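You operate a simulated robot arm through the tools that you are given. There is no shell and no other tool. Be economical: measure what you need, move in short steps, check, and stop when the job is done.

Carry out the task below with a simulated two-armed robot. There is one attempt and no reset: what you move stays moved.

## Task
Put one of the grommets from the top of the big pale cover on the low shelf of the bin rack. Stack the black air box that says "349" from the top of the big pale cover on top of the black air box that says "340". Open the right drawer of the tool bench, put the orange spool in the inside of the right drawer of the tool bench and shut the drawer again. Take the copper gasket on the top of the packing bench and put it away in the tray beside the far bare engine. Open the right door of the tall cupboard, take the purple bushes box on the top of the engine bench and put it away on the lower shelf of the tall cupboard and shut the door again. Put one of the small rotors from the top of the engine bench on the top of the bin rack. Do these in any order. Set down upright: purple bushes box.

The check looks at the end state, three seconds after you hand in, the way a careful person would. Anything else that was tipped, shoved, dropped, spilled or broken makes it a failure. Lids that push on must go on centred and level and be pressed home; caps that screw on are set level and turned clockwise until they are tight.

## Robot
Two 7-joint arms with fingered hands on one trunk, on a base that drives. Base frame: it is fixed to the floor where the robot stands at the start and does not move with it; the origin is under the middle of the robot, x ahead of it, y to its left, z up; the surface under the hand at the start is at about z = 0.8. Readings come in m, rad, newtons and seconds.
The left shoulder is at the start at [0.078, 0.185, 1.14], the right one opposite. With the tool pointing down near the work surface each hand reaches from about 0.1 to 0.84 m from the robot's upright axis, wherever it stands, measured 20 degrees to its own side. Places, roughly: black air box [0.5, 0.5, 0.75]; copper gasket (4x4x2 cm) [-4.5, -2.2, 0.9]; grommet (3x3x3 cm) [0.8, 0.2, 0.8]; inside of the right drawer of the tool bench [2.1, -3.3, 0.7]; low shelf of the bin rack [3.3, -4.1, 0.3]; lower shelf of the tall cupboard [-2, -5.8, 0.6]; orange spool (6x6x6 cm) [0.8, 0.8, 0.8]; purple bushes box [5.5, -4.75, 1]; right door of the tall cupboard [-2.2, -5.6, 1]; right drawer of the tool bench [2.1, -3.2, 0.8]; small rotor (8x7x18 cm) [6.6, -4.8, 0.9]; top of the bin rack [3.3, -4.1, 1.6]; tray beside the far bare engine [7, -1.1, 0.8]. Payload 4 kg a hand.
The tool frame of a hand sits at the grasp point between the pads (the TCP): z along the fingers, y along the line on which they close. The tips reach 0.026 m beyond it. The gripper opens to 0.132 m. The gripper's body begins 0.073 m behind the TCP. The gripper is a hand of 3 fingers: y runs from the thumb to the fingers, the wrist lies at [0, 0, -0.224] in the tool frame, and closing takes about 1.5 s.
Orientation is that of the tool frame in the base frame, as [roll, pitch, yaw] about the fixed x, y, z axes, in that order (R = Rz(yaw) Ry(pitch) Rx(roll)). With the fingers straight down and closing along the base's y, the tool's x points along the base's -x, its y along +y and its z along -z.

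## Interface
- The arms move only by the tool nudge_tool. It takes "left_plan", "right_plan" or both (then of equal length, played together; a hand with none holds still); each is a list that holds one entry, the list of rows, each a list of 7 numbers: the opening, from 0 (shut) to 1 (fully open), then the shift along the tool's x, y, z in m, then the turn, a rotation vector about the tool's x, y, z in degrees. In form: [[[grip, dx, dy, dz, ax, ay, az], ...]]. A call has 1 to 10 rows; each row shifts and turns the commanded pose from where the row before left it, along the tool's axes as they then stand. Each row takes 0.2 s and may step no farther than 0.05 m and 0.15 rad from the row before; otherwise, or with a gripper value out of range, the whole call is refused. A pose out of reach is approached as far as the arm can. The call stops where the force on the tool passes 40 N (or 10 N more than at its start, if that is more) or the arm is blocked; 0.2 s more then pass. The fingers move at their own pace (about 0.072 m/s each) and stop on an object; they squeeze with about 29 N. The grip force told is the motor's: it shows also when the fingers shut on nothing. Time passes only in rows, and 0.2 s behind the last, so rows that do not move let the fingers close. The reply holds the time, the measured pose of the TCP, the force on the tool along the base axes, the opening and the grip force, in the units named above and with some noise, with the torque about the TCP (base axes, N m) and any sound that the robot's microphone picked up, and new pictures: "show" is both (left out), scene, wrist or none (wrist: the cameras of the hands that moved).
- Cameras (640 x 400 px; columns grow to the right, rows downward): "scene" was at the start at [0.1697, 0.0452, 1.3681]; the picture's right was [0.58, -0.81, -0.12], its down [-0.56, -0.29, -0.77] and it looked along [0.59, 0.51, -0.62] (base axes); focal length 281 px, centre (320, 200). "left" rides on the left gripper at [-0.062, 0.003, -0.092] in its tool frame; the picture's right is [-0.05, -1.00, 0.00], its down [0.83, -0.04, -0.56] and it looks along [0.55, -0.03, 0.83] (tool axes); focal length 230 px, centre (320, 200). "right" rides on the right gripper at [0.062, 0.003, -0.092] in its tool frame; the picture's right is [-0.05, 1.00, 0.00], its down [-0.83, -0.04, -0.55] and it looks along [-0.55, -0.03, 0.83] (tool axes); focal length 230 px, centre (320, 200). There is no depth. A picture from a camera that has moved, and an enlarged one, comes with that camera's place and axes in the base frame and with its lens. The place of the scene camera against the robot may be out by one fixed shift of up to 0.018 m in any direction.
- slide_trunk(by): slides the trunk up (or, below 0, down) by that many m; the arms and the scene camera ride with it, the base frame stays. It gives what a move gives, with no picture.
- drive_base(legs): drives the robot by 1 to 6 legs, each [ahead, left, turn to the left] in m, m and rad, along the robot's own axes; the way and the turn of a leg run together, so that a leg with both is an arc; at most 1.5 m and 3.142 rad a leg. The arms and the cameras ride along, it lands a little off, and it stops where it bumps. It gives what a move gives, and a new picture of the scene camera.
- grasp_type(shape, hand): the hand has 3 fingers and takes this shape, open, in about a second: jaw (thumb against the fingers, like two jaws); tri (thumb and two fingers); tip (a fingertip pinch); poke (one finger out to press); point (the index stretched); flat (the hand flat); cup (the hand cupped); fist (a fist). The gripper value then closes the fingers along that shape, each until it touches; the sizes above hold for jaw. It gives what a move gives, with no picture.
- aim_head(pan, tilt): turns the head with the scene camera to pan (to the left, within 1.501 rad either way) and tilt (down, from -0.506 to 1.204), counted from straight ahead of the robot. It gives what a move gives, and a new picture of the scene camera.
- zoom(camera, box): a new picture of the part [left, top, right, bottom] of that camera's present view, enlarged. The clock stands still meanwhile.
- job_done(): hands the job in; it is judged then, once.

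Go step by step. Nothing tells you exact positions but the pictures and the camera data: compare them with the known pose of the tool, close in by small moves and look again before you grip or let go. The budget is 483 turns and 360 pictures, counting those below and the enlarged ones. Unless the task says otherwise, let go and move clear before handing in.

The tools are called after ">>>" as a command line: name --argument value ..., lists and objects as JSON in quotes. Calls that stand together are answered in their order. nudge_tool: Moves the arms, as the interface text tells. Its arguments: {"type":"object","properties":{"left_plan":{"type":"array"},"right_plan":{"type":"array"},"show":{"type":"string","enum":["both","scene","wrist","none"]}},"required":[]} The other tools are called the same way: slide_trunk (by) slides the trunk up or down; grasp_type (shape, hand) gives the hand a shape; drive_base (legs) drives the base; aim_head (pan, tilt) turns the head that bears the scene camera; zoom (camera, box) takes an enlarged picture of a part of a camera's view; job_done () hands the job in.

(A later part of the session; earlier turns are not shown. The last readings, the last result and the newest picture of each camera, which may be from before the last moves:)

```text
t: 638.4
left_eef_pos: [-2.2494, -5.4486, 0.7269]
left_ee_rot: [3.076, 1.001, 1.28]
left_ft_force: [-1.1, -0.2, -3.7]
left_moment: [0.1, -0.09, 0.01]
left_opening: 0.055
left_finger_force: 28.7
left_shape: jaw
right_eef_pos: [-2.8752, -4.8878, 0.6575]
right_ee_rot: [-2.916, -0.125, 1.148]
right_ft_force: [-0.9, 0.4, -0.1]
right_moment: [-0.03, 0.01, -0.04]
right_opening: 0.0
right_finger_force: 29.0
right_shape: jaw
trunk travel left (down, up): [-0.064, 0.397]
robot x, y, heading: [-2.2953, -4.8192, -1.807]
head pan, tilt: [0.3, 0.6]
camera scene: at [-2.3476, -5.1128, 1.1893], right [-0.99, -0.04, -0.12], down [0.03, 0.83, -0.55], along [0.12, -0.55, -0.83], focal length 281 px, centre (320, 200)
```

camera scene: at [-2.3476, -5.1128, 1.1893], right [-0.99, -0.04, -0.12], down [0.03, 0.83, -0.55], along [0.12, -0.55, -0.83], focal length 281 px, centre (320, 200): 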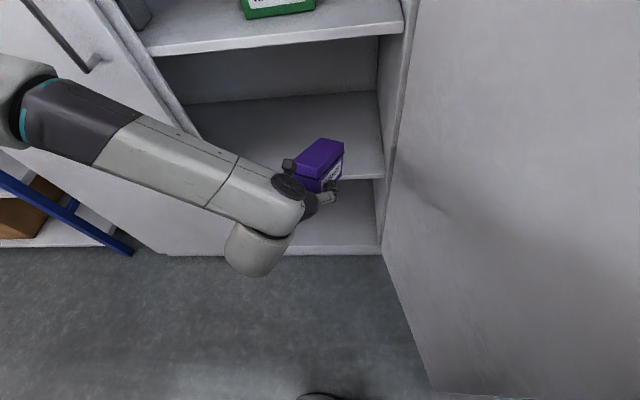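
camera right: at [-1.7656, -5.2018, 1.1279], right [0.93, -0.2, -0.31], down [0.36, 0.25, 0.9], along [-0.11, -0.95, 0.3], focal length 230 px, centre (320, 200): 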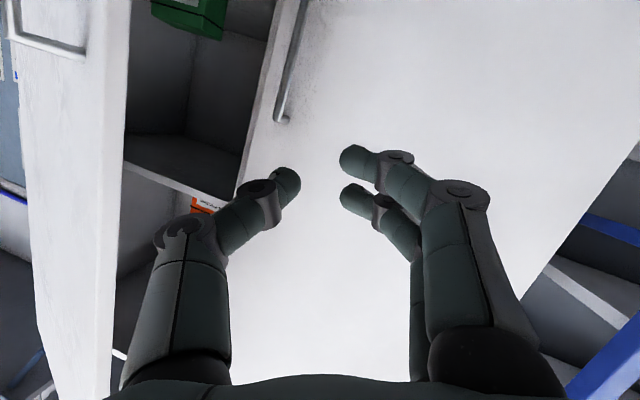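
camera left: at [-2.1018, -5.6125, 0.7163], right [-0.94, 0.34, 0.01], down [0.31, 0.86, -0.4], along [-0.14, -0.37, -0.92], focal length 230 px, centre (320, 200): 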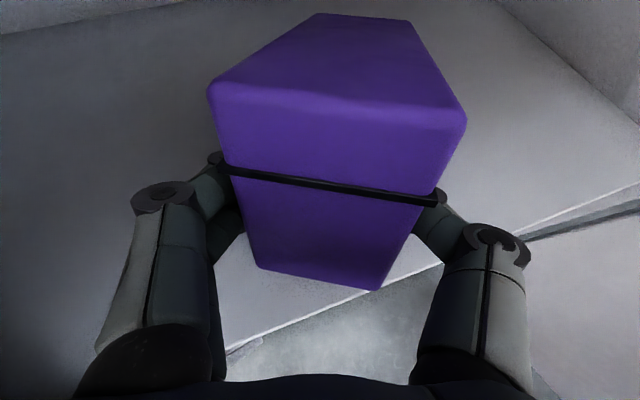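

>>> drive_base --legs '[[0, 0, 0.17]]'

>>> nudge_tool --left_plan '[[[0.25, -0.02, 0, 0.03, 0, 0, 0], [0.25, -0.02, 0, 0.03, 0, 0, 0], [0.25, -0.02, 0, 0.03, 0, 0, 0], [0.25, -0.015, 0, 0.025, 0, 0, 0], [0.25, 0, 0, 0, 0, 0, 0]]]' --show "both"

```text
t: 639.4
left_eef_pos: [-2.1415, -5.431, 0.7277]
left_ee_rot: [3.078, 0.998, 1.454]
left_ft_force: [-0.4, 0.0, -3.1]
left_moment: [0.16, -0.02, -0.01]
left_opening: 0.0549
left_finger_force: 28.3
left_shape: jaw
right_eef_pos: [-2.8544, -4.9843, 0.6568]
right_ee_rot: [-2.913, -0.124, 1.319]
right_ft_force: [-0.4, 0.5, -0.1]
right_moment: [0.03, -0.05, 0.01]
right_opening: 0.0002
right_finger_force: 28.9
right_shape: jaw
trunk travel left (down, up): [-0.064, 0.397]
robot x, y, heading: [-2.2976, -4.8212, -1.64]
head pan, tilt: [0.3, 0.6]
camera scene: at [-2.2972, -5.1161, 1.1893], right [-0.97, -0.21, -0.11], down [-0.11, 0.83, -0.55], along [0.21, -0.52, -0.83], focal length 281 px, centre (320, 200)
```

scene: 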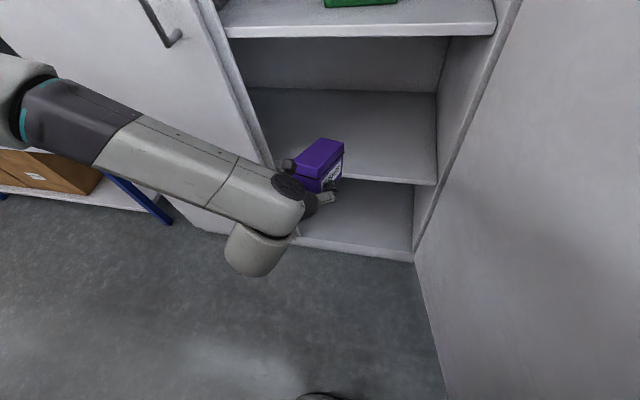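

```text
t: 640.6
left_eef_pos: [-2.1531, -5.5694, 0.7298]
left_ee_rot: [3.079, 0.999, 1.453]
left_ft_force: [-0.1, -0.1, -3.3]
left_moment: [0.09, 0.0, 0.01]
left_opening: 0.0547
left_finger_force: 28.6
left_shape: jaw
right_eef_pos: [-2.8555, -4.9838, 0.6575]
right_ee_rot: [-2.916, -0.12, 1.317]
right_ft_force: [0.4, 0.1, 0.5]
right_moment: [0.02, -0.02, -0.01]
right_opening: 0.0002
right_finger_force: 28.8
right_shape: jaw
trunk travel left (down, up): [-0.064, 0.397]
robot x, y, heading: [-2.2953, -4.8214, -1.638]
head pan, tilt: [0.3, 0.6]
camera scene: at [-2.2976, -5.1159, 1.1893], right [-0.97, -0.21, -0.12], down [-0.11, 0.83, -0.55], along [0.21, -0.52, -0.83], focal length 281 px, centre (320, 200)
camera left: at [-2.1493, -5.524, 0.8326], right [-1.0, 0.04, 0.01], down [0.03, 0.92, -0.4], along [-0.02, -0.4, -0.92], focal length 230 px, centre (320, 200)
```

scene: 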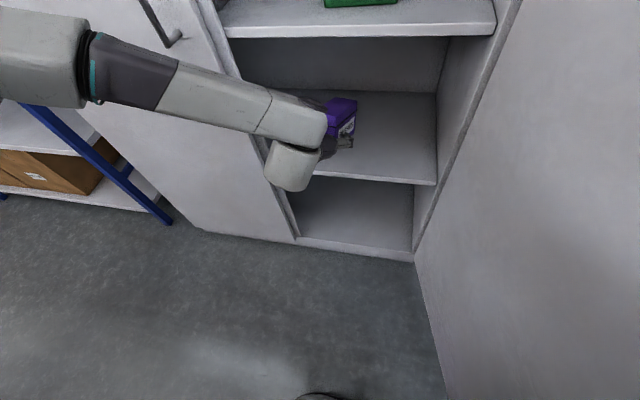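
left: 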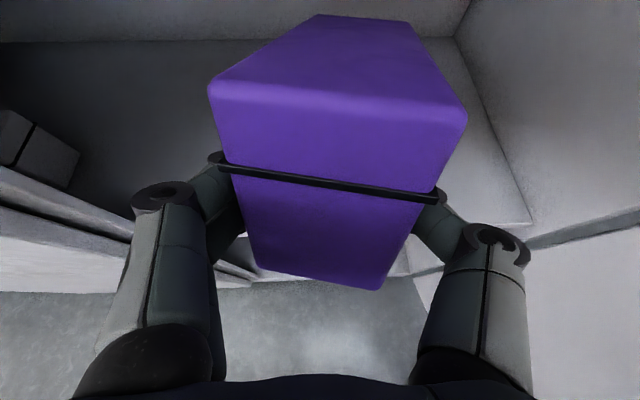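

>>> nudge_tool --left_plan '[[[0.25, -0.0161, 0, 0.0251, 0, -3.5, 0], [0.25, -0.0161, 0, 0.0251, 0, -3.5, 0], [0.25, -0.0161, 0, 0.0251, 0, -3.5, 0], [0.25, -0.014, 0, 0.0251, 0, 0, 0], [0.25, 0.018, 0, 0.008, 0, 0, 0], [0.25, 0.018, 0, 0.008, 0, 0, 0], [0.25, 0.018, 0, 0.008, 0, 0, 0], [0.25, 0, 0, 0, 0, 0, 0]]]' --show "both"

```text
t: 642.4
left_eef_pos: [-2.1541, -5.6893, 0.7224]
left_ee_rot: [3.049, 1.179, 1.424]
left_ft_force: [-0.4, 0.1, -3.3]
left_moment: [0.13, -0.05, -0.01]
left_opening: 0.0545
left_finger_force: 28.9
left_shape: jaw
left hand out of reach, approached as far as the arm can: row 5, 6, 7
right_eef_pos: [-2.8547, -4.9851, 0.6573]
right_ee_rot: [-2.914, -0.123, 1.318]
right_ft_force: [0.4, -0.4, -0.6]
right_moment: [-0.05, 0.0, 0.02]
right_opening: 0.0
right_finger_force: 28.2
right_shape: jaw
trunk travel left (down, up): [-0.064, 0.397]
robot x, y, heading: [-2.2941, -4.8163, -1.638]
head pan, tilt: [0.3, 0.6]
camera scene: at [-2.2977, -5.1162, 1.1893], right [-0.97, -0.21, -0.12], down [-0.11, 0.83, -0.55], along [0.21, -0.52, -0.83], focal length 281 px, centre (320, 200)
camera left: at [-2.1502, -5.6257, 0.8164], right [-1.0, 0.04, 0.01], down [0.03, 0.83, -0.56], along [-0.04, -0.56, -0.83], focal length 230 px, centre (320, 200)
```

scene: 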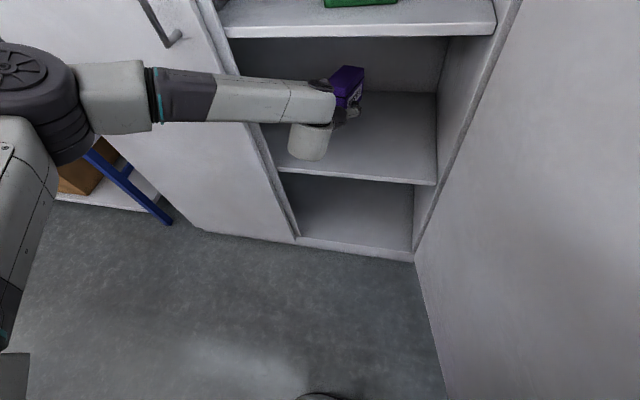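
left: 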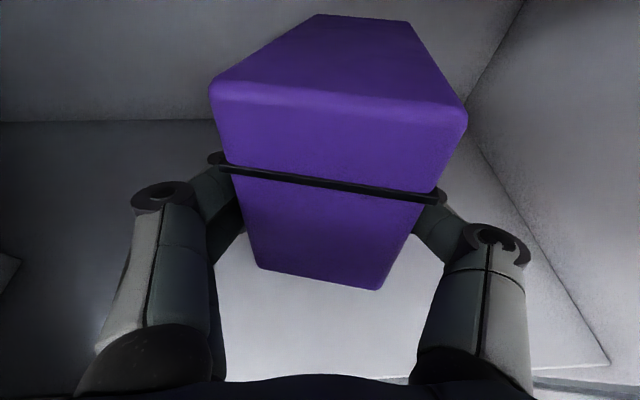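

>>> nudge_tool --left_plan '[[[0.25, 0, 0, 0, 6.93, 0, 2.85], [0.25, 0, 0, 0, 6.93, 0, 2.85], [0.25, 0, 0, 0, 6.93, 0, 2.85], [0.25, 0, 0, 0, 6.93, 0, 2.85], [0.25, 0.018, 0, 0.008, 0, 0, 0], [0.25, 0.018, 0, 0.008, 0, 0, 0], [0.25, 0.018, 0, 0.008, 0, 0, 0], [0.25, 0, 0, 0, 0, 0, 0]]]' --show "both"

```text
t: 644.2
left_eef_pos: [-2.1518, -5.6963, 0.6932]
left_ee_rot: [3.067, 1.154, 0.911]
left_ft_force: [1.2, 0.6, -3.6]
left_moment: [0.07, -0.12, 0.01]
left_opening: 0.0552
left_finger_force: 28.9
left_shape: jaw
left hand out of reach, approached as far as the arm can: row 1, 6, 7
right_eef_pos: [-2.8553, -4.9845, 0.6572]
right_ee_rot: [-2.915, -0.123, 1.316]
right_ft_force: [0.7, -0.6, -0.9]
right_moment: [0.02, -0.01, 0.01]
right_opening: 0.0
right_finger_force: 29.1
right_shape: jaw
trunk travel left (down, up): [-0.064, 0.397]
robot x, y, heading: [-2.2944, -4.816, -1.641]
head pan, tilt: [0.3, 0.6]
camera scene: at [-2.2977, -5.1161, 1.1893], right [-0.97, -0.21, -0.12], down [-0.11, 0.83, -0.55], along [0.21, -0.52, -0.83], focal length 281 px, centre (320, 200)
camera left: at [-2.1184, -5.6464, 0.7887], right [-0.84, 0.54, 0.02], down [0.45, 0.72, -0.54], along [-0.3, -0.44, -0.84], focal length 230 px, centre (320, 200)
```

scene: 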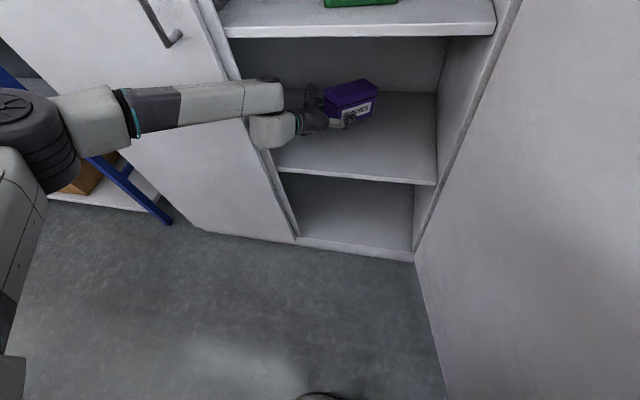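
left: 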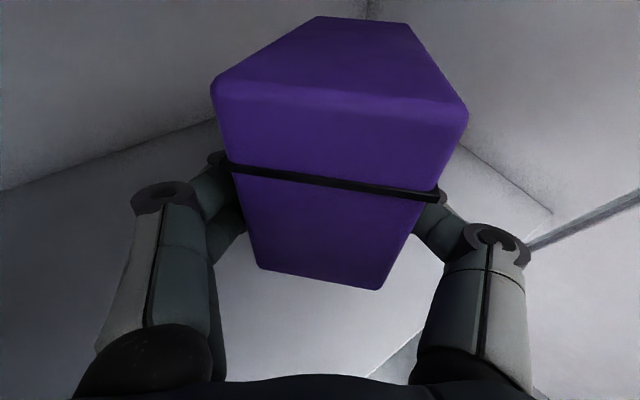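

>>> slide_trunk --by -0.03

>>> zoom --camera "scene" --box '[240, 30, 448, 160]'

```text
t: 645.0
left_eef_pos: [-2.1537, -5.6875, 0.6739]
left_ee_rot: [3.05, 1.176, 0.897]
left_ft_force: [-0.6, -0.8, -2.6]
left_moment: [0.11, -0.11, 0.05]
left_opening: 0.0549
left_finger_force: 28.7
left_shape: jaw
right_eef_pos: [-2.8519, -4.9681, 0.6287]
right_ee_rot: [-2.914, -0.125, 1.311]
right_ft_force: [0.7, 0.1, 0.0]
right_moment: [0.02, -0.01, -0.05]
right_opening: 0.0
right_finger_force: 29.4
right_shape: jaw
trunk travel left (down, up): [-0.034, 0.427]
robot x, y, heading: [-2.2976, -4.815, -1.647]
head pan, tilt: [0.3, 0.6]
```

```text
3.08 times, centred on (344, 95) of scene
camera zoom: at [-2.2971, -5.1305, 1.1417], right [-0.97, -0.2, -0.13], down [-0.11, 0.86, -0.51], along [0.21, -0.48, -0.85], focal length 864 px, centre (246, 523)
```

zoom: 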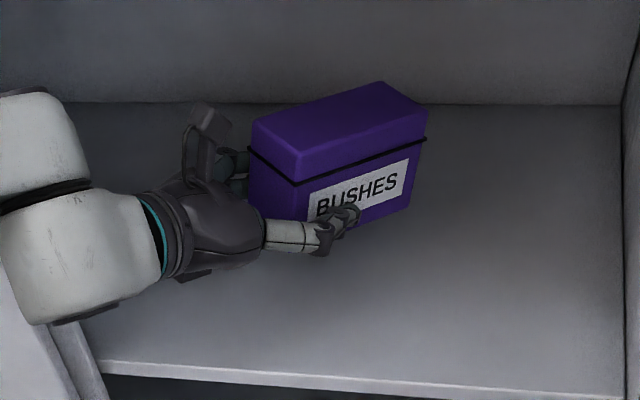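

>>> slide_trunk --by -0.03

>>> nudge_tool --left_plan '[[[0.25, 0.0185, 0, 0.0077, 0, 0, 0], [0.25, 0.0185, 0, 0.0077, 0, 0, 0], [0.25, 0.0185, 0, 0.0077, 0, 0, 0], [0.25, 0, 0, 0, 0, 0, 0]]]' --show "scene"

```text
t: 645.7
left_eef_pos: [-2.1791, -5.6833, 0.6543]
left_ee_rot: [3.022, 1.181, 0.85]
left_ft_force: [0.7, 0.9, -2.7]
left_moment: [0.06, -0.13, 0.04]
left_opening: 0.0548
left_finger_force: 28.8
left_shape: jaw
right_eef_pos: [-2.864, -4.9493, 0.5934]
right_ee_rot: [-2.904, -0.14, 1.284]
right_ft_force: [0.5, -0.8, 0.3]
right_moment: [0.02, 0.03, -0.01]
right_opening: 0.0001
right_finger_force: 28.4
right_shape: jaw
trunk travel left (down, up): [-0.004, 0.457]
robot x, y, heading: [-2.3014, -4.8169, -1.662]
head pan, tilt: [0.3, 0.6]
```

```text
t: 646.9
left_eef_pos: [-2.179, -5.694, 0.5906]
left_ee_rot: [3.064, 1.158, 0.875]
left_ft_force: [-0.1, 0.2, -1.4]
left_moment: [-0.02, 0.11, 0.03]
left_opening: 0.0549
left_finger_force: 29.4
left_shape: jaw
left hand out of reach, approached as far as the arm can: row 3
right_eef_pos: [-2.8636, -4.9442, 0.593]
right_ee_rot: [-2.892, -0.164, 1.272]
right_ft_force: [-0.3, -0.4, 0.8]
right_moment: [0.0, 0.03, -0.02]
right_opening: 0.0
right_finger_force: 29.1
right_shape: jaw
trunk travel left (down, up): [-0.004, 0.457]
robot x, y, heading: [-2.296, -4.8139, -1.667]
head pan, tilt: [0.3, 0.6]
stopped in row 4 (left hand): the arm was blocked; the commanded pose is now the measured one
camera scene: at [-2.3147, -5.1623, 1.0869], right [-0.98, -0.16, -0.15], down [-0.08, 0.89, -0.44], along [0.2, -0.42, -0.88], focal length 281 px, centre (320, 200)
```

scene: 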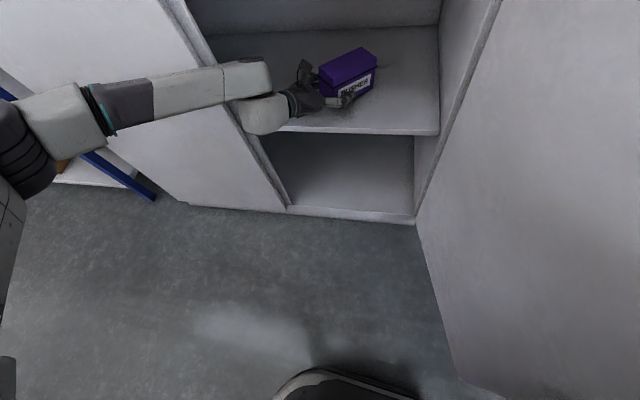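

>>> zoom --camera "scene" --box '[280, 30, 408, 110]'

>>> zoom --camera "left" --box '[0, 0, 640, 400]'

```text
5.00 times, centred on (344, 70) of scene
camera zoom: at [-2.3147, -5.1623, 1.0869], right [-0.98, -0.16, -0.15], down [-0.08, 0.89, -0.44], along [0.2, -0.42, -0.88], focal length 1404 px, centre (200, 850)
```

zoom: 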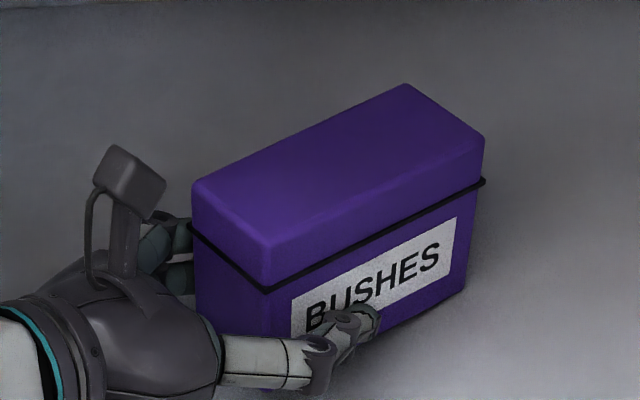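

```text
1.00 times, centred on (320, 200) of left (not enlarged: the box is as wide or as high as the picture)
camera zoom: at [-2.1438, -5.6455, 0.6851], right [-0.82, 0.57, 0.02], down [0.47, 0.7, -0.54], along [-0.32, -0.44, -0.84], focal length 230 px, centre (320, 200)
```

zoom: 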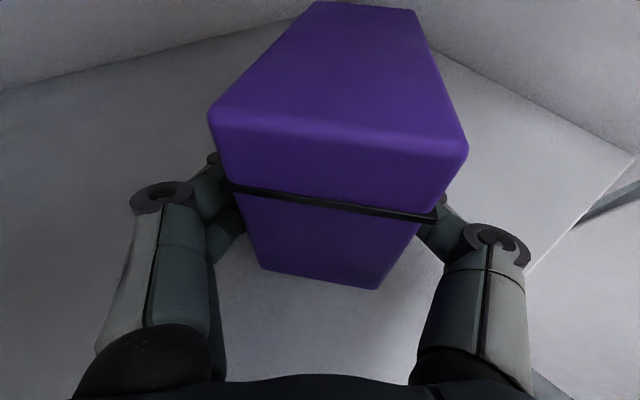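

>>> nudge_tool --left_plan '[[[0.25, 0.0046, 0, 0.0019, 0, 0, 0], [0.25, 0.0046, 0, 0.0019, 0, 0, 0], [0.25, 0.0046, 0, 0.0019, 0, 0, 0], [0.25, 0, 0, 0, 0, 0, 0]]]' --show "wrist"

```text
t: 647.9
left_eef_pos: [-2.1775, -5.6996, 0.5885]
left_ee_rot: [3.053, 1.151, 0.868]
left_ft_force: [-1.0, 1.7, -0.7]
left_moment: [-0.05, 0.28, -0.12]
left_opening: 0.055
left_finger_force: 29.1
left_shape: jaw
left hand out of reach, approached as far as the arm can: row 2, 3
right_eef_pos: [-2.8634, -4.9458, 0.5915]
right_ee_rot: [-2.902, -0.17, 1.277]
right_ft_force: [-0.4, 0.0, -0.5]
right_moment: [-0.03, -0.02, -0.03]
right_opening: 0.0002
right_finger_force: 29.0
right_shape: jaw
trunk travel left (down, up): [-0.004, 0.457]
robot x, y, heading: [-2.2978, -4.8131, -1.67]
head pan, tilt: [0.3, 0.6]
camera left: at [-2.1422, -5.6494, 0.6839], right [-0.82, 0.57, 0.01], down [0.47, 0.7, -0.53], along [-0.31, -0.43, -0.85], focal length 230 px, centre (320, 200)
```

left: 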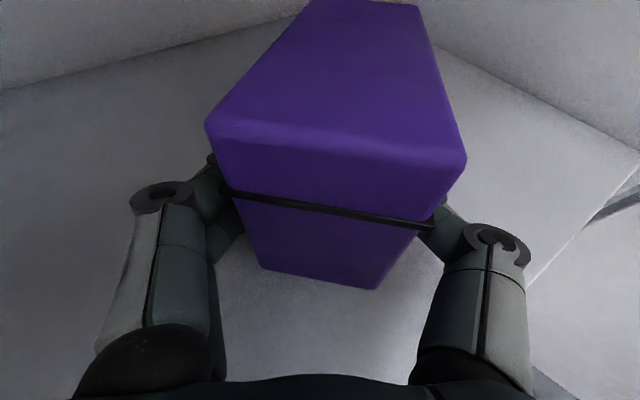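

The nose of the box is on the shelf and it's levelling. I'll open slowly and let it settle.

>>> nudge_tool --left_plan '[[[0.42, 0, 0, 0, 0, 0, 0], [0.44, 0, 0, 0, 0, 0, 0], [0.46, 0, 0, 0, 0, 0, 0], [0.5, 0, 0, 0, 0, 0, 0], [0.55, 0, 0, 0, 0, 0, 0], [0.6, 0, 0, 0, 0, 0, 0]]]' --show "both"

```text
t: 649.3
left_eef_pos: [-2.1776, -5.6995, 0.59]
left_ee_rot: [3.053, 1.151, 0.867]
left_ft_force: [1.0, -0.5, 0.9]
left_moment: [0.0, 0.02, 0.04]
left_opening: 0.0787
left_finger_force: 0.1
left_shape: jaw
right_eef_pos: [-2.8634, -4.9467, 0.5908]
right_ee_rot: [-2.9, -0.169, 1.277]
right_ft_force: [-0.1, 0.4, 0.8]
right_moment: [0.0, -0.01, 0.01]
right_opening: 0.0004
right_finger_force: 29.1
right_shape: jaw
trunk travel left (down, up): [-0.004, 0.457]
robot x, y, heading: [-2.3, -4.8147, -1.666]
head pan, tilt: [0.3, 0.6]
camera scene: at [-2.3172, -5.1615, 1.0892], right [-0.98, -0.16, -0.15], down [-0.08, 0.89, -0.45], along [0.21, -0.43, -0.88], focal length 281 px, centre (320, 200)
camera left: at [-2.1422, -5.6498, 0.6846], right [-0.82, 0.57, 0.01], down [0.47, 0.7, -0.53], along [-0.31, -0.44, -0.85], focal length 230 px, centre (320, 200)
```

scene: 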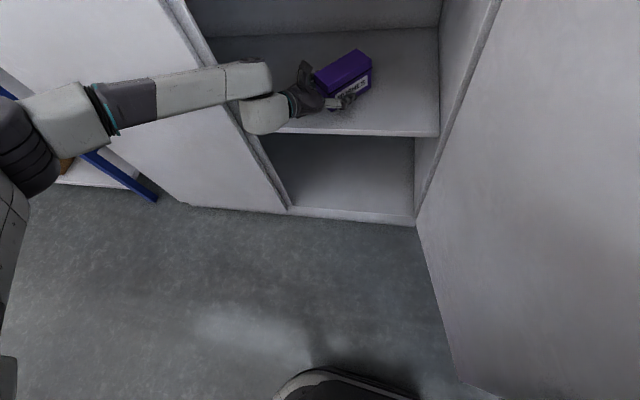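
left: 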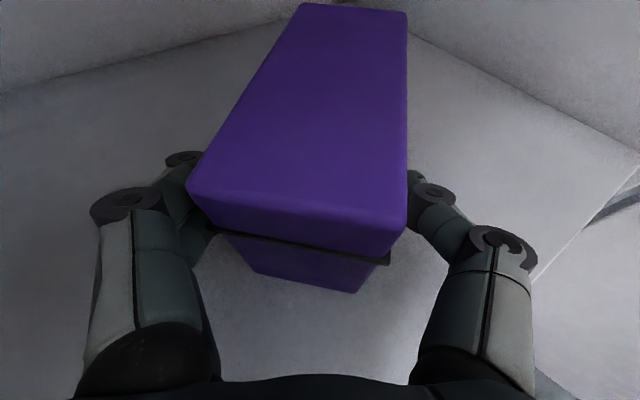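

The box stands upright on the shelf. I'll open fully and withdraw the hand.

>>> nudge_tool --left_plan '[[[1, 0, 0, 0, 0, 0, 0], [1, 0, 0, 0, 0, 0, 0], [1, 0, 0, 0, 0, 0, 0], [1, 0, 0, -0.02, 0, 0, 0], [1, 0, 0, -0.025, 0, 0, 0], [1, 0, 0, -0.025, 0, 0, 0], [1, 0, 0, 0, 0, 0, 0]]]' --show "both"

```text
t: 650.9
left_eef_pos: [-2.141, -5.6467, 0.617]
left_ee_rot: [3.046, 1.159, 0.863]
left_ft_force: [-0.6, 0.6, 0.4]
left_moment: [-0.01, -0.02, 0.0]
left_opening: 0.1321
left_finger_force: 0.1
left_shape: jaw
right_eef_pos: [-2.8634, -4.9455, 0.5906]
right_ee_rot: [-2.903, -0.169, 1.279]
right_ft_force: [-0.4, -1.0, 0.4]
right_moment: [-0.02, 0.0, -0.05]
right_opening: 0.0
right_finger_force: 29.0
right_shape: jaw
trunk travel left (down, up): [-0.004, 0.457]
robot x, y, heading: [-2.2951, -4.8154, -1.664]
head pan, tilt: [0.3, 0.6]
camera scene: at [-2.3169, -5.1612, 1.0894], right [-0.98, -0.16, -0.15], down [-0.08, 0.89, -0.45], along [0.21, -0.43, -0.88], focal length 281 px, centre (320, 200)
camera left: at [-2.1051, -5.597, 0.7123], right [-0.83, 0.56, 0.01], down [0.47, 0.7, -0.54], along [-0.31, -0.44, -0.84], focal length 230 px, centre (320, 200)
```

scene: 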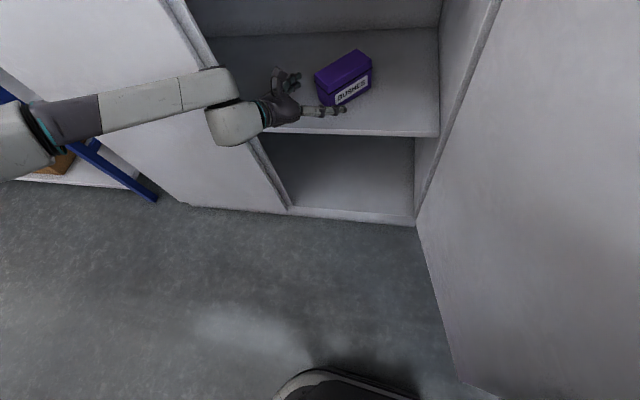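
left: 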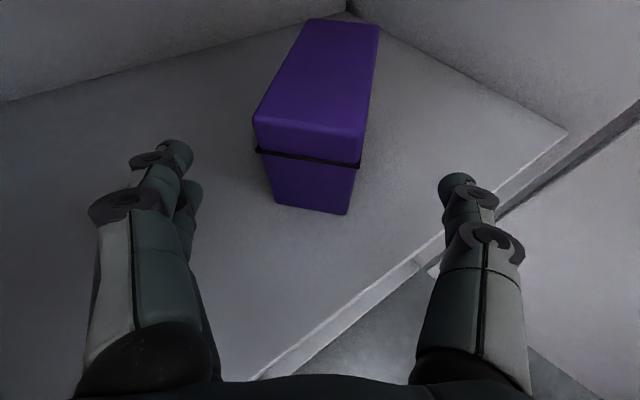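

>>> nudge_tool --left_plan '[[[0.6, 0.003, -0.0228, -0.0342, 0, 0, 0], [0.6, 0.003, -0.0228, -0.0342, 0, 0, 0], [0.6, 0.003, -0.0228, -0.0342, 0, 0, 0], [0.6, 0.003, -0.0228, -0.0342, 0, 0, 0], [0.6, 0.003, -0.0228, -0.0342, 0, 0, 0], [0.6, 0, 0, 0, 0, 0, 0]]]' --show "none"

>>> slide_trunk --by 0.2

>>> aim_head --pan -0.4 --tilt 0.6

```text
t: 652.3
left_eef_pos: [-2.1414, -5.4445, 0.6709]
left_ee_rot: [3.051, 1.155, 0.864]
left_ft_force: [-0.5, -0.6, -0.3]
left_moment: [-0.02, 0.03, 0.01]
left_opening: 0.0797
left_finger_force: 0.0
left_shape: jaw
right_eef_pos: [-2.8634, -4.9468, 0.5902]
right_ee_rot: [-2.901, -0.167, 1.278]
right_ft_force: [0.3, 0.5, -0.2]
right_moment: [-0.06, 0.0, -0.02]
right_opening: 0.0
right_finger_force: 29.3
right_shape: jaw
trunk travel left (down, up): [-0.004, 0.457]
robot x, y, heading: [-2.2965, -4.8121, -1.663]
head pan, tilt: [0.3, 0.6]
```

```text
t: 654.5
left_eef_pos: [-2.1312, -5.4067, 1.0824]
left_ee_rot: [2.1, 1.34, -0.047]
left_ft_force: [-0.1, -0.7, -0.2]
left_moment: [0.0, 0.02, -0.01]
left_opening: 0.0797
left_finger_force: 0.1
left_shape: jaw
right_eef_pos: [-2.8615, -4.9575, 0.7907]
right_ee_rot: [-2.898, -0.166, 1.284]
right_ft_force: [0.1, 0.1, -0.1]
right_moment: [-0.03, 0.01, 0.0]
right_opening: 0.0001
right_finger_force: 29.3
right_shape: jaw
trunk travel left (down, up): [-0.204, 0.257]
robot x, y, heading: [-2.2953, -4.8155, -1.668]
head pan, tilt: [0.3, 0.6]
```

```text
t: 655.6
left_eef_pos: [-2.1306, -5.407, 1.0837]
left_ee_rot: [2.097, 1.342, -0.048]
left_ft_force: [0.4, 0.2, -0.1]
left_moment: [0.0, 0.03, -0.03]
left_opening: 0.0797
left_finger_force: 0.1
left_shape: jaw
right_eef_pos: [-2.8631, -4.9577, 0.7911]
right_ee_rot: [-2.896, -0.164, 1.282]
right_ft_force: [0.0, -0.7, -0.6]
right_moment: [0.02, 0.03, -0.03]
right_opening: 0.0
right_finger_force: 28.7
right_shape: jaw
trunk travel left (down, up): [-0.204, 0.257]
robot x, y, heading: [-2.3032, -4.814, -1.661]
head pan, tilt: [-0.4, 0.6]
camera scene: at [-2.3565, -4.9854, 1.3908], right [-0.88, 0.47, 0.07], down [0.28, 0.63, -0.73], along [-0.38, -0.62, -0.69], focal length 281 px, centre (320, 200)
```

scene: 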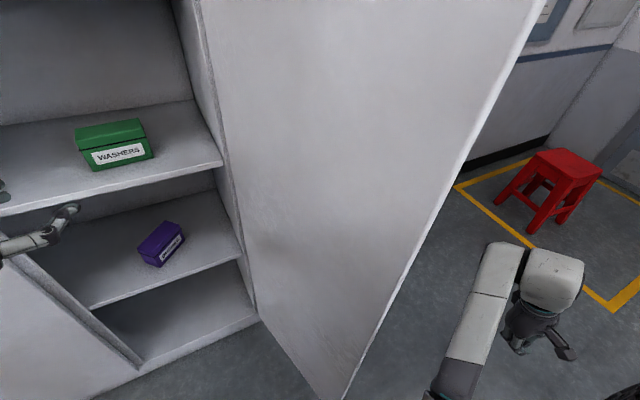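

The purple box stands upright on the lower shelf. Now I'll clear the left hand out of the door's sweep and bring the right hand behind the open door to push it shut.

>>> nudge_tool --left_plan '[[[0.6, 0.001, 0.0131, -0.0384, 0, 0, 0], [0.6, 0.001, 0.0131, -0.0384, 0, 0, 0], [0.6, 0.001, 0.0131, -0.0384, 0, 0, 0], [0.6, 0.001, 0.0131, -0.0384, 0, 0, 0], [0.6, 0.001, 0.0131, -0.0384, 0, 0, 0], [0.6, 0.001, 0.0131, -0.0384, 0, 0, 0], [0.6, 0.001, 0.0131, -0.0384, 0, 0, 0], [0.6, 0, 0, 0, 0, 0, 0]]]' --right_plan '[[[0, -0.0335, 0.0186, -0.0234, 0, 0, 0], [0, -0.0335, 0.0186, -0.0234, 0, 0, 0], [0, -0.0335, 0.0186, -0.0234, 0, 0, 0], [0, -0.0335, 0.0186, -0.0234, 0, 0, 0], [0, -0.0335, 0.0186, -0.0234, 0, 0, 0], [0, -0.0335, 0.0186, -0.0234, 0, 0, 0], [0, -0.0335, 0.0186, -0.0234, 0, 0, 0], [0, 0, 0, 0, 0, 0, 0]]]' --show "scene"

```text
t: 657.0
left_eef_pos: [-2.0088, -5.2718, 1.1227]
left_ee_rot: [2.069, 1.337, -0.147]
left_ft_force: [-0.3, 0.1, 0.1]
left_moment: [-0.04, 0.03, -0.02]
left_opening: 0.0797
left_finger_force: 0.1
left_shape: jaw
right_eef_pos: [-2.8741, -5.0744, 0.8314]
right_ee_rot: [-2.769, -0.302, 1.129]
right_ft_force: [1.1, -6.0, -0.9]
right_moment: [0.51, 0.15, -0.06]
right_opening: 0.0001
right_finger_force: 29.2
right_shape: jaw
trunk travel left (down, up): [-0.204, 0.257]
robot x, y, heading: [-2.3159, -4.8029, -1.739]
head pan, tilt: [-0.4, 0.6]
stopped in row 7 (right hand): the arm was blocked; the commanded pose is now the measured one
camera scene: at [-2.3946, -4.9663, 1.3926], right [-0.85, 0.53, 0.06], down [0.33, 0.6, -0.73], along [-0.42, -0.59, -0.68], focal length 281 px, centre (320, 200)
```

scene: 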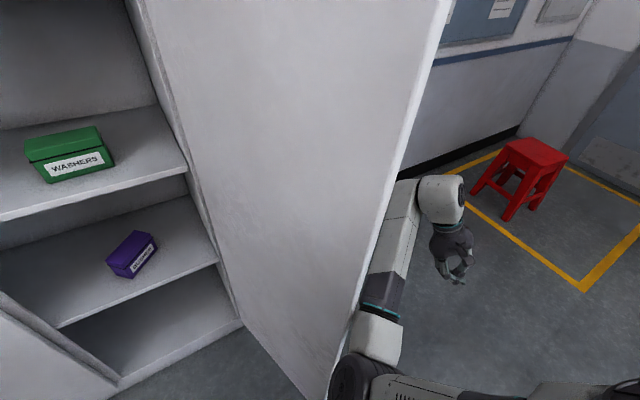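

The right forearm is against the door's outer side. Driving left will swing the door towards closed.

>>> drive_base --legs '[[0, 0.25, 0]]'

```text
t: 657.6
left_eef_pos: [-2.0036, -5.2764, 1.1167]
left_ee_rot: [2.09, 1.342, -0.123]
left_ft_force: [0.3, -0.4, -1.5]
left_moment: [-0.04, 0.02, 0.0]
left_opening: 0.0798
left_finger_force: 0.1
left_shape: jaw
right_eef_pos: [-2.8698, -5.0774, 0.8318]
right_ee_rot: [-2.763, -0.304, 1.125]
right_ft_force: [-0.8, -1.0, -0.6]
right_moment: [0.0, 0.02, -0.03]
right_opening: 0.0001
right_finger_force: 29.3
right_shape: jaw
trunk travel left (down, up): [-0.204, 0.257]
robot x, y, heading: [-2.3195, -4.8057, -1.74]
head pan, tilt: [-0.4, 0.6]
stopped in leg 1: the robot was blocked; the commanded pose is now the measured one
camera scene: at [-2.3881, -4.972, 1.3907], right [-0.85, 0.53, 0.07], down [0.32, 0.61, -0.73], along [-0.42, -0.59, -0.69], focal length 281 px, centre (320, 200)
```

scene: 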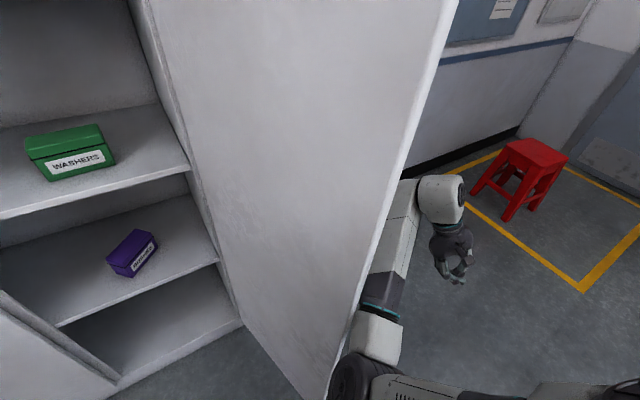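

>>> drive_base --legs '[[-0.05, -0.06, 0.08]]'

>>> drive_base --legs '[[0, 0.15, 0]]'

```text
t: 658.7
left_eef_pos: [-2.0212, -5.1935, 1.1178]
left_ee_rot: [2.085, 1.342, -0.054]
left_ft_force: [-0.6, 1.3, 0.3]
left_moment: [0.05, -0.02, 0.02]
left_opening: 0.0797
left_finger_force: 0.0
left_shape: jaw
right_eef_pos: [-2.9002, -5.0629, 0.8312]
right_ee_rot: [-2.764, -0.302, 1.205]
right_ft_force: [-1.3, 0.5, 0.0]
right_moment: [0.03, 0.01, -0.03]
right_opening: 0.0
right_finger_force: 29.2
right_shape: jaw
trunk travel left (down, up): [-0.204, 0.257]
robot x, y, heading: [-2.3695, -4.7481, -1.658]
head pan, tilt: [-0.4, 0.6]
camera scene: at [-2.4293, -4.9182, 1.3909], right [-0.88, 0.46, 0.06], down [0.28, 0.63, -0.73], along [-0.38, -0.62, -0.69], focal length 281 px, centre (320, 200)
```

scene: 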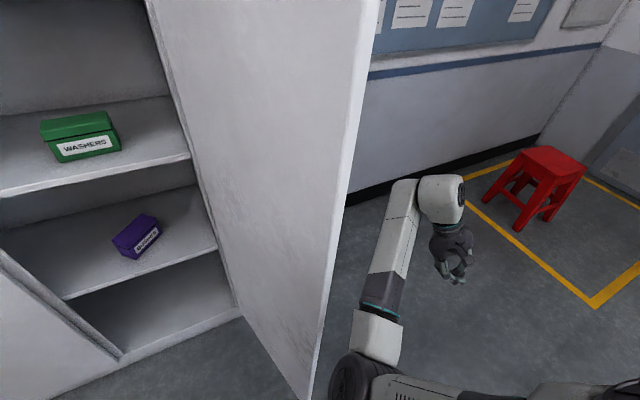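

```text
t: 659.8
left_eef_pos: [-1.9359, -5.202, 1.1154]
left_ee_rot: [2.087, 1.345, -0.055]
left_ft_force: [-0.1, 0.0, -0.7]
left_moment: [-0.01, -0.03, -0.06]
left_opening: 0.0797
left_finger_force: 0.1
left_shape: jaw
right_eef_pos: [-2.8192, -5.0652, 0.8334]
right_ee_rot: [-2.756, -0.306, 1.193]
right_ft_force: [1.5, 0.3, -0.1]
right_moment: [-0.02, 0.05, 0.02]
right_opening: 0.0
right_finger_force: 28.6
right_shape: jaw
trunk travel left (down, up): [-0.204, 0.257]
robot x, y, heading: [-2.291, -4.7582, -1.668]
head pan, tilt: [-0.4, 0.6]
stopped in leg 1: the robot was blocked; the commanded pose is now the measured one
camera scene: at [-2.3425, -4.9258, 1.3913], right [-0.88, 0.47, 0.07], down [0.27, 0.63, -0.73], along [-0.38, -0.62, -0.68], focal length 281 px, centre (320, 200)
```

scene: 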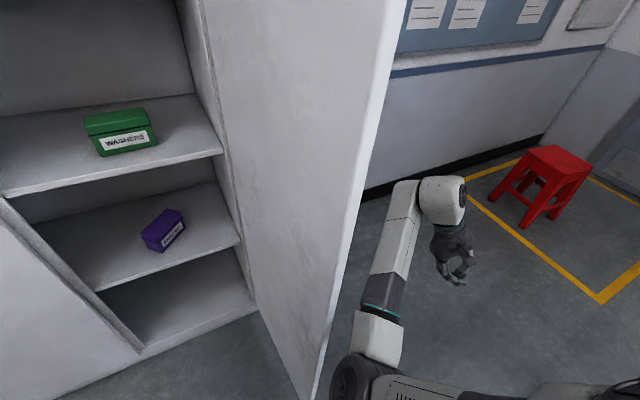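

>>> drive_base --legs '[[0, -0.25, 0]]'

>>> nudge_tool --right_plan '[[[0, -0.035, 0.01, 0, 0, 0, 0], [0, -0.035, 0.01, 0, 0, 0, 0], [0, -0.035, 0.01, 0, 0, 0, 0], [0, -0.035, 0.01, 0, 0, 0, 0], [0, -0.035, 0.01, 0, 0, 0, 0], [0, -0.035, 0.01, 0, 0, 0, 0], [0, 0, 0, 0, 0, 0, 0]]]' --show "scene"

```text
t: 661.6
left_eef_pos: [-2.1889, -5.1784, 1.117]
left_ee_rot: [2.089, 1.34, -0.051]
left_ft_force: [-0.1, -0.4, 0.7]
left_moment: [0.02, 0.01, 0.0]
left_opening: 0.0795
left_finger_force: 0.0
left_shape: jaw
right_eef_pos: [-3.0703, -5.0454, 0.8303]
right_ee_rot: [-2.761, -0.308, 1.198]
right_ft_force: [-0.8, -0.4, -0.2]
right_moment: [-0.02, -0.03, -0.01]
right_opening: 0.0
right_finger_force: 29.2
right_shape: jaw
trunk travel left (down, up): [-0.204, 0.257]
robot x, y, heading: [-2.5417, -4.7318, -1.658]
head pan, tilt: [-0.4, 0.6]
camera scene: at [-2.597, -4.9049, 1.3908], right [-0.88, 0.46, 0.07], down [0.28, 0.63, -0.72], along [-0.38, -0.62, -0.69], focal length 281 px, centre (320, 200)
```

scene: 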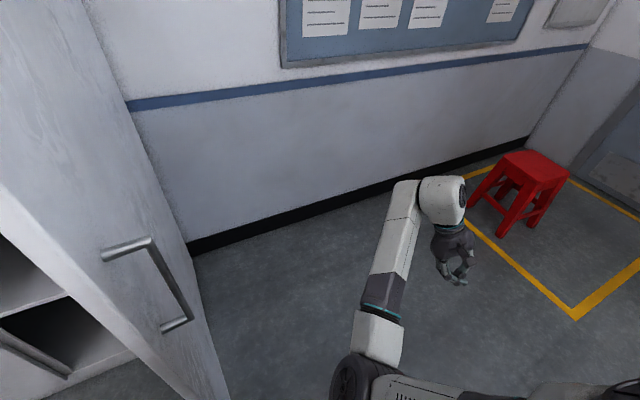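

```text
t: 663.2
left_eef_pos: [-2.1891, -5.1796, 1.1182]
left_ee_rot: [2.087, 1.339, -0.05]
left_ft_force: [0.2, -0.2, 0.7]
left_moment: [0.01, 0.0, 0.0]
left_opening: 0.0797
left_finger_force: 0.1
left_shape: jaw
right_eef_pos: [-3.0868, -5.2458, 0.7452]
right_ee_rot: [-2.759, -0.308, 1.197]
right_ft_force: [-0.6, 0.1, -0.1]
right_moment: [0.01, 0.02, 0.01]
right_opening: 0.0001
right_finger_force: 28.6
right_shape: jaw
trunk travel left (down, up): [-0.204, 0.257]
robot x, y, heading: [-2.5408, -4.7346, -1.657]
head pan, tilt: [-0.4, 0.6]
camera scene: at [-2.5959, -4.9045, 1.3909], right [-0.88, 0.46, 0.07], down [0.28, 0.63, -0.73], along [-0.38, -0.62, -0.69], focal length 281 px, centre (320, 200)
```

scene: 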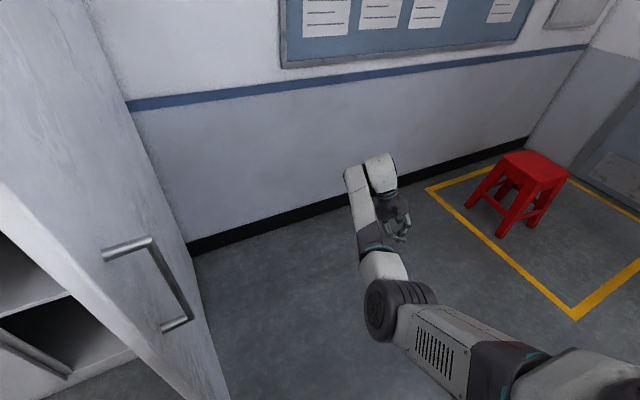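

Now my right hand is on the outer side, facing the handle. Driving left will push the door closed.

>>> drive_base --legs '[[0, 0.4, 0]]'

```text
t: 665.7
left_eef_pos: [-1.7912, -5.2171, 1.1175]
left_ee_rot: [2.091, 1.342, -0.052]
left_ft_force: [0.3, -0.2, -0.3]
left_moment: [0.02, 0.0, -0.01]
left_opening: 0.0797
left_finger_force: 0.0
left_shape: jaw
right_eef_pos: [-2.6922, -5.2802, 0.746]
right_ee_rot: [-2.759, -0.307, 1.191]
right_ft_force: [-0.8, -0.1, -0.4]
right_moment: [-0.02, -0.02, 0.01]
right_opening: 0.0
right_finger_force: 28.6
right_shape: jaw
trunk travel left (down, up): [-0.204, 0.257]
robot x, y, heading: [-2.1406, -4.7717, -1.662]
head pan, tilt: [-0.4, 0.6]
camera scene: at [-2.1979, -4.941, 1.3908], right [-0.88, 0.47, 0.07], down [0.28, 0.63, -0.73], along [-0.38, -0.62, -0.69], focal length 281 px, centre (320, 200)
```

scene: 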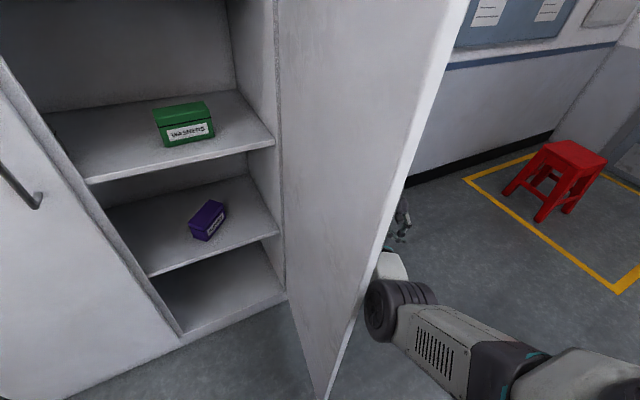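

Contact is close now; I'll continue pushing to the left.

>>> drive_base --legs '[[0, 0.3, 0]]'

```text
t: 667.8
left_eef_pos: [-1.4975, -5.247, 1.1166]
left_ee_rot: [2.094, 1.342, -0.059]
left_ft_force: [-0.7, 0.4, 0.1]
left_moment: [0.0, 0.01, -0.02]
left_opening: 0.0795
left_finger_force: 0.0
left_shape: jaw
right_eef_pos: [-2.3973, -5.3052, 0.7451]
right_ee_rot: [-2.758, -0.307, 1.186]
right_ft_force: [0.1, -0.5, 0.2]
right_moment: [0.0, -0.01, 0.04]
right_opening: 0.0001
right_finger_force: 29.0
right_shape: jaw
trunk travel left (down, up): [-0.204, 0.257]
robot x, y, heading: [-1.842, -4.7986, -1.668]
head pan, tilt: [-0.4, 0.6]
camera scene: at [-1.9014, -4.9692, 1.3908], right [-0.88, 0.47, 0.07], down [0.28, 0.63, -0.73], along [-0.38, -0.62, -0.69], focal length 281 px, centre (320, 200)
```

scene: 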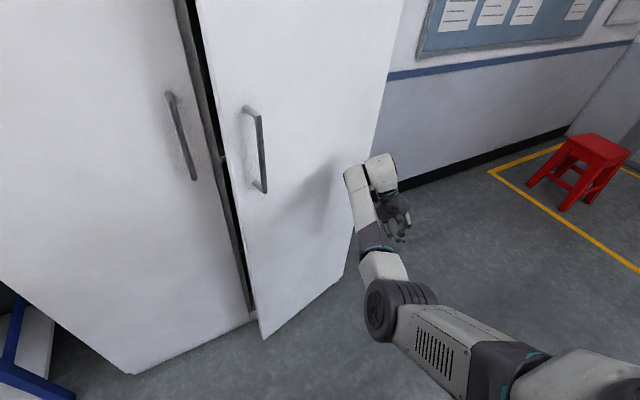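

>>> drive_base --legs '[[0, 0.24, 0.09], [0.2, 0, 0]]'

```text
t: 670.3
left_eef_pos: [-1.2241, -5.306, 1.1205]
left_ee_rot: [2.041, 1.345, -0.028]
left_ft_force: [0.3, -0.3, -0.5]
left_moment: [-0.01, -0.02, -0.01]
left_opening: 0.0795
left_finger_force: 0.0
left_shape: jaw
right_eef_pos: [-2.1174, -5.4243, 0.7385]
right_ee_rot: [-2.754, -0.326, 1.261]
right_ft_force: [-0.1, -0.5, -0.4]
right_moment: [-0.01, 0.02, -0.03]
right_opening: 0.0
right_finger_force: 29.2
right_shape: jaw
trunk travel left (down, up): [-0.204, 0.257]
robot x, y, heading: [-1.6107, -4.8973, -1.591]
head pan, tilt: [-0.4, 0.6]
stopped in leg 2: the robot was blocked; the commanded pose is now the measured one
camera scene: at [-1.649, -5.0567, 1.393], right [-0.91, 0.4, 0.07], down [0.23, 0.64, -0.73], along [-0.34, -0.65, -0.68], focal length 281 px, centre (320, 200)
```

scene: 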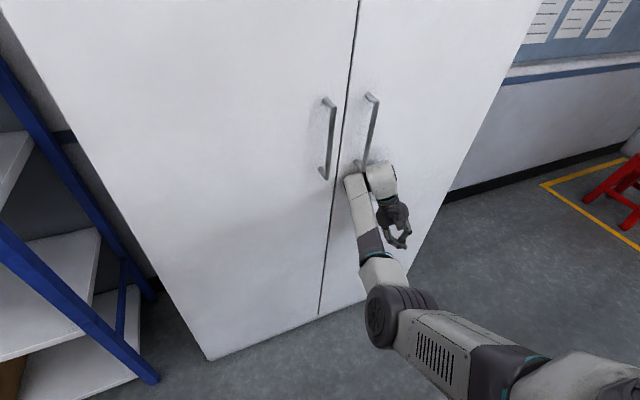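

>>> drive_base --legs '[[-0.08, 0, 0]]'

>>> zoom --camera "scene" --box '[280, 40, 440, 320]'

```text
t: 671.3
left_eef_pos: [-1.227, -5.2344, 1.1181]
left_ee_rot: [2.078, 1.341, 0.01]
left_ft_force: [0.4, 1.2, -0.1]
left_moment: [0.0, -0.01, 0.01]
left_opening: 0.0794
left_finger_force: 0.1
left_shape: jaw
right_eef_pos: [-2.1167, -5.3523, 0.7305]
right_ee_rot: [-2.757, -0.338, 1.266]
right_ft_force: [-0.7, 0.4, 0.5]
right_moment: [-0.05, -0.02, 0.01]
right_opening: 0.0
right_finger_force: 28.9
right_shape: jaw
trunk travel left (down, up): [-0.204, 0.257]
robot x, y, heading: [-1.6054, -4.815, -1.586]
head pan, tilt: [-0.4, 0.6]
camera scene: at [-1.6534, -4.9881, 1.3911], right [-0.91, 0.4, 0.07], down [0.23, 0.65, -0.73], along [-0.33, -0.65, -0.68], focal length 281 px, centre (320, 200)
```

scene: 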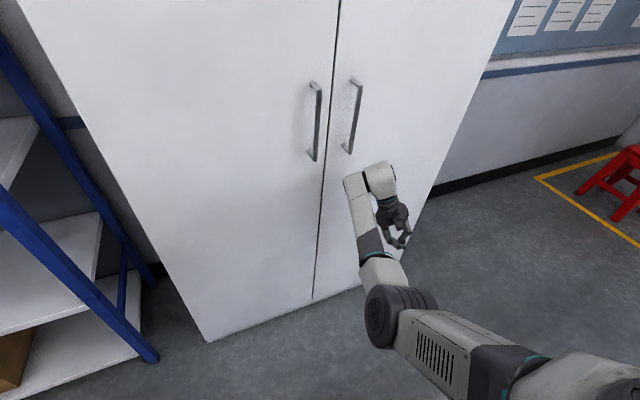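

```text
1.43 times, centred on (360, 180) of scene
camera zoom: at [-1.6534, -4.9881, 1.3911], right [-0.91, 0.4, 0.07], down [0.23, 0.65, -0.73], along [-0.33, -0.65, -0.68], focal length 401 px, centre (263, 229)
```

zoom: 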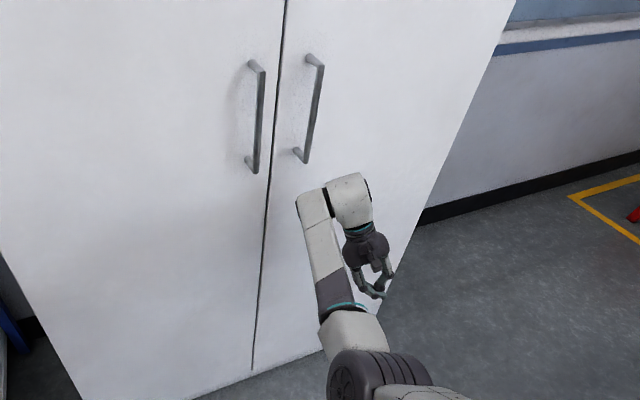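

Both doors are flush. Pictures are getting scarce, so from here I'll look only when I must. First I'll turn the left hand fingers-down again.

>>> nudge_tool --left_plan '[[[0.6, 0, 0, 0, -1.04, 7.66, -2.85], [0.6, 0, 0, 0, -1.04, 7.66, -2.85], [0.6, 0, 0, 0, -1.04, 7.66, -2.85], [0.6, 0, 0, 0, -1.04, 7.66, -2.85], [0.6, 0, 0, 0, -1.04, 7.66, -2.85], [0.6, 0, 0, 0, -1.04, 7.66, -2.85], [0.6, 0, 0, 0, -1.04, 7.66, -2.85], [0.6, 0, 0, 0, -1.04, 7.66, -2.85], [0.6, 0, 0, 0, -1.04, 7.66, -2.85], [0.6, 0, 0, 0, -1.04, 7.66, -2.85]]]' --show "none"

>>> nudge_tool --left_plan '[[[1, 0, 0, 0, -1.04, 7.66, -2.85], [1, 0, 0, 0, 0, 0, 0]]]' --show "none"

```text
t: 673.5
left_eef_pos: [-1.2285, -5.237, 1.117]
left_ee_rot: [-3.128, 0.128, 1.506]
left_ft_force: [-0.5, -1.2, 0.4]
left_moment: [-0.03, -0.03, 0.01]
left_opening: 0.0796
left_finger_force: 0.0
left_shape: jaw
right_eef_pos: [-2.1174, -5.3529, 0.7286]
right_ee_rot: [-2.755, -0.343, 1.266]
right_ft_force: [-0.5, 1.2, 0.3]
right_moment: [-0.02, -0.01, 0.01]
right_opening: 0.0
right_finger_force: 28.7
right_shape: jaw
trunk travel left (down, up): [-0.204, 0.257]
robot x, y, heading: [-1.6074, -4.8169, -1.589]
head pan, tilt: [-0.4, 0.6]
```

```text
t: 674.1
left_eef_pos: [-1.2267, -5.2362, 1.1169]
left_ee_rot: [3.142, -0.001, 1.555]
left_ft_force: [-0.2, -0.6, 0.0]
left_moment: [-0.02, -0.02, -0.01]
left_opening: 0.1316
left_finger_force: 0.1
left_shape: jaw
right_eef_pos: [-2.1173, -5.3532, 0.7298]
right_ee_rot: [-2.756, -0.34, 1.267]
right_ft_force: [0.9, 1.7, 0.2]
right_moment: [0.02, -0.02, -0.01]
right_opening: 0.0001
right_finger_force: 29.1
right_shape: jaw
trunk travel left (down, up): [-0.204, 0.257]
robot x, y, heading: [-1.608, -4.8161, -1.585]
head pan, tilt: [-0.4, 0.6]
```

>>> nudge_tool --right_plan '[[[0.5, 0, 0, -0.02, -4.73, -5.55, -3.11], [0.5, 0, 0, -0.02, -4.73, -5.55, -3.11], [0.5, 0, 0, -0.02, -4.73, -5.55, -3.11], [0.5, 0, 0, -0.02, -4.73, -5.55, -3.11], [0.5, 0, 0, -0.04, 0, 0, 0], [0.5, 0, 0, -0.04, 0, 0, 0], [0.5, 0, 0, -0.04, 0, 0, 0], [0.5, 0, 0, -0.04, 0, 0, 0], [0.5, 0, 0, -0.04, 0, 0, 0], [0.5, 0, 0, 0, 0, 0, 0]]]' --show "none"

```text
t: 676.3
left_eef_pos: [-1.228, -5.2356, 1.1176]
left_ee_rot: [3.139, -0.002, 1.555]
left_ft_force: [0.4, 0.2, -0.7]
left_moment: [-0.02, -0.01, 0.01]
left_opening: 0.132
left_finger_force: 0.0
left_shape: jaw
right_eef_pos: [-2.1021, -5.372, 1.0039]
right_ee_rot: [3.141, -0.004, 1.556]
right_ft_force: [-0.4, -0.1, -0.5]
right_moment: [-0.03, -0.01, -0.03]
right_opening: 0.0656
right_finger_force: 0.1
right_shape: jaw
trunk travel left (down, up): [-0.204, 0.257]
robot x, y, heading: [-1.6072, -4.8123, -1.588]
head pan, tilt: [-0.4, 0.6]
```

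>>> nudge_tool --right_plan '[[[0.5, 0.025, 0.03, -0.015, 0, 0, 0], [0.5, 0.025, 0.03, -0.015, 0, 0, 0], [0.5, 0.025, 0.03, -0.015, 0, 0, 0], [0.5, 0.025, 0.03, -0.015, 0, 0, 0], [0.5, 0.025, 0.03, -0.015, 0, 0, 0], [0.5, 0.025, 0.03, -0.015, 0, 0, 0], [0.5, 0, 0, 0, 0, 0, 0]]]' --left_plan '[[[1, 0, -0.03, 0, 0, 0, 0], [1, 0, -0.03, 0, 0, 0, 0], [1, 0, -0.03, 0, 0, 0, 0], [1, 0, -0.03, 0, 0, 0, 0], [1, 0, 0, 0, 0, 0, 0], [1, 0, 0, 0, 0, 0, 0], [1, 0, 0, 0, 0, 0, 0]]]' --show "none"

```text
t: 677.9
left_eef_pos: [-1.3475, -5.233, 1.118]
left_ee_rot: [3.14, -0.004, 1.553]
left_ft_force: [0.6, -0.4, 0.4]
left_moment: [-0.01, 0.02, 0.0]
left_opening: 0.1319
left_finger_force: 0.0
left_shape: jaw
right_eef_pos: [-2.0837, -5.3129, 1.0644]
right_ee_rot: [3.141, -0.002, 1.555]
right_ft_force: [0.4, -0.9, 0.4]
right_moment: [-0.01, -0.01, -0.01]
right_opening: 0.0656
right_finger_force: 0.1
right_shape: jaw
right hand out of reach, approached as far as the arm can: row 2, 3, 4, 5, 6
trunk travel left (down, up): [-0.204, 0.257]
robot x, y, heading: [-1.6115, -4.8179, -1.591]
head pan, tilt: [-0.4, 0.6]
```

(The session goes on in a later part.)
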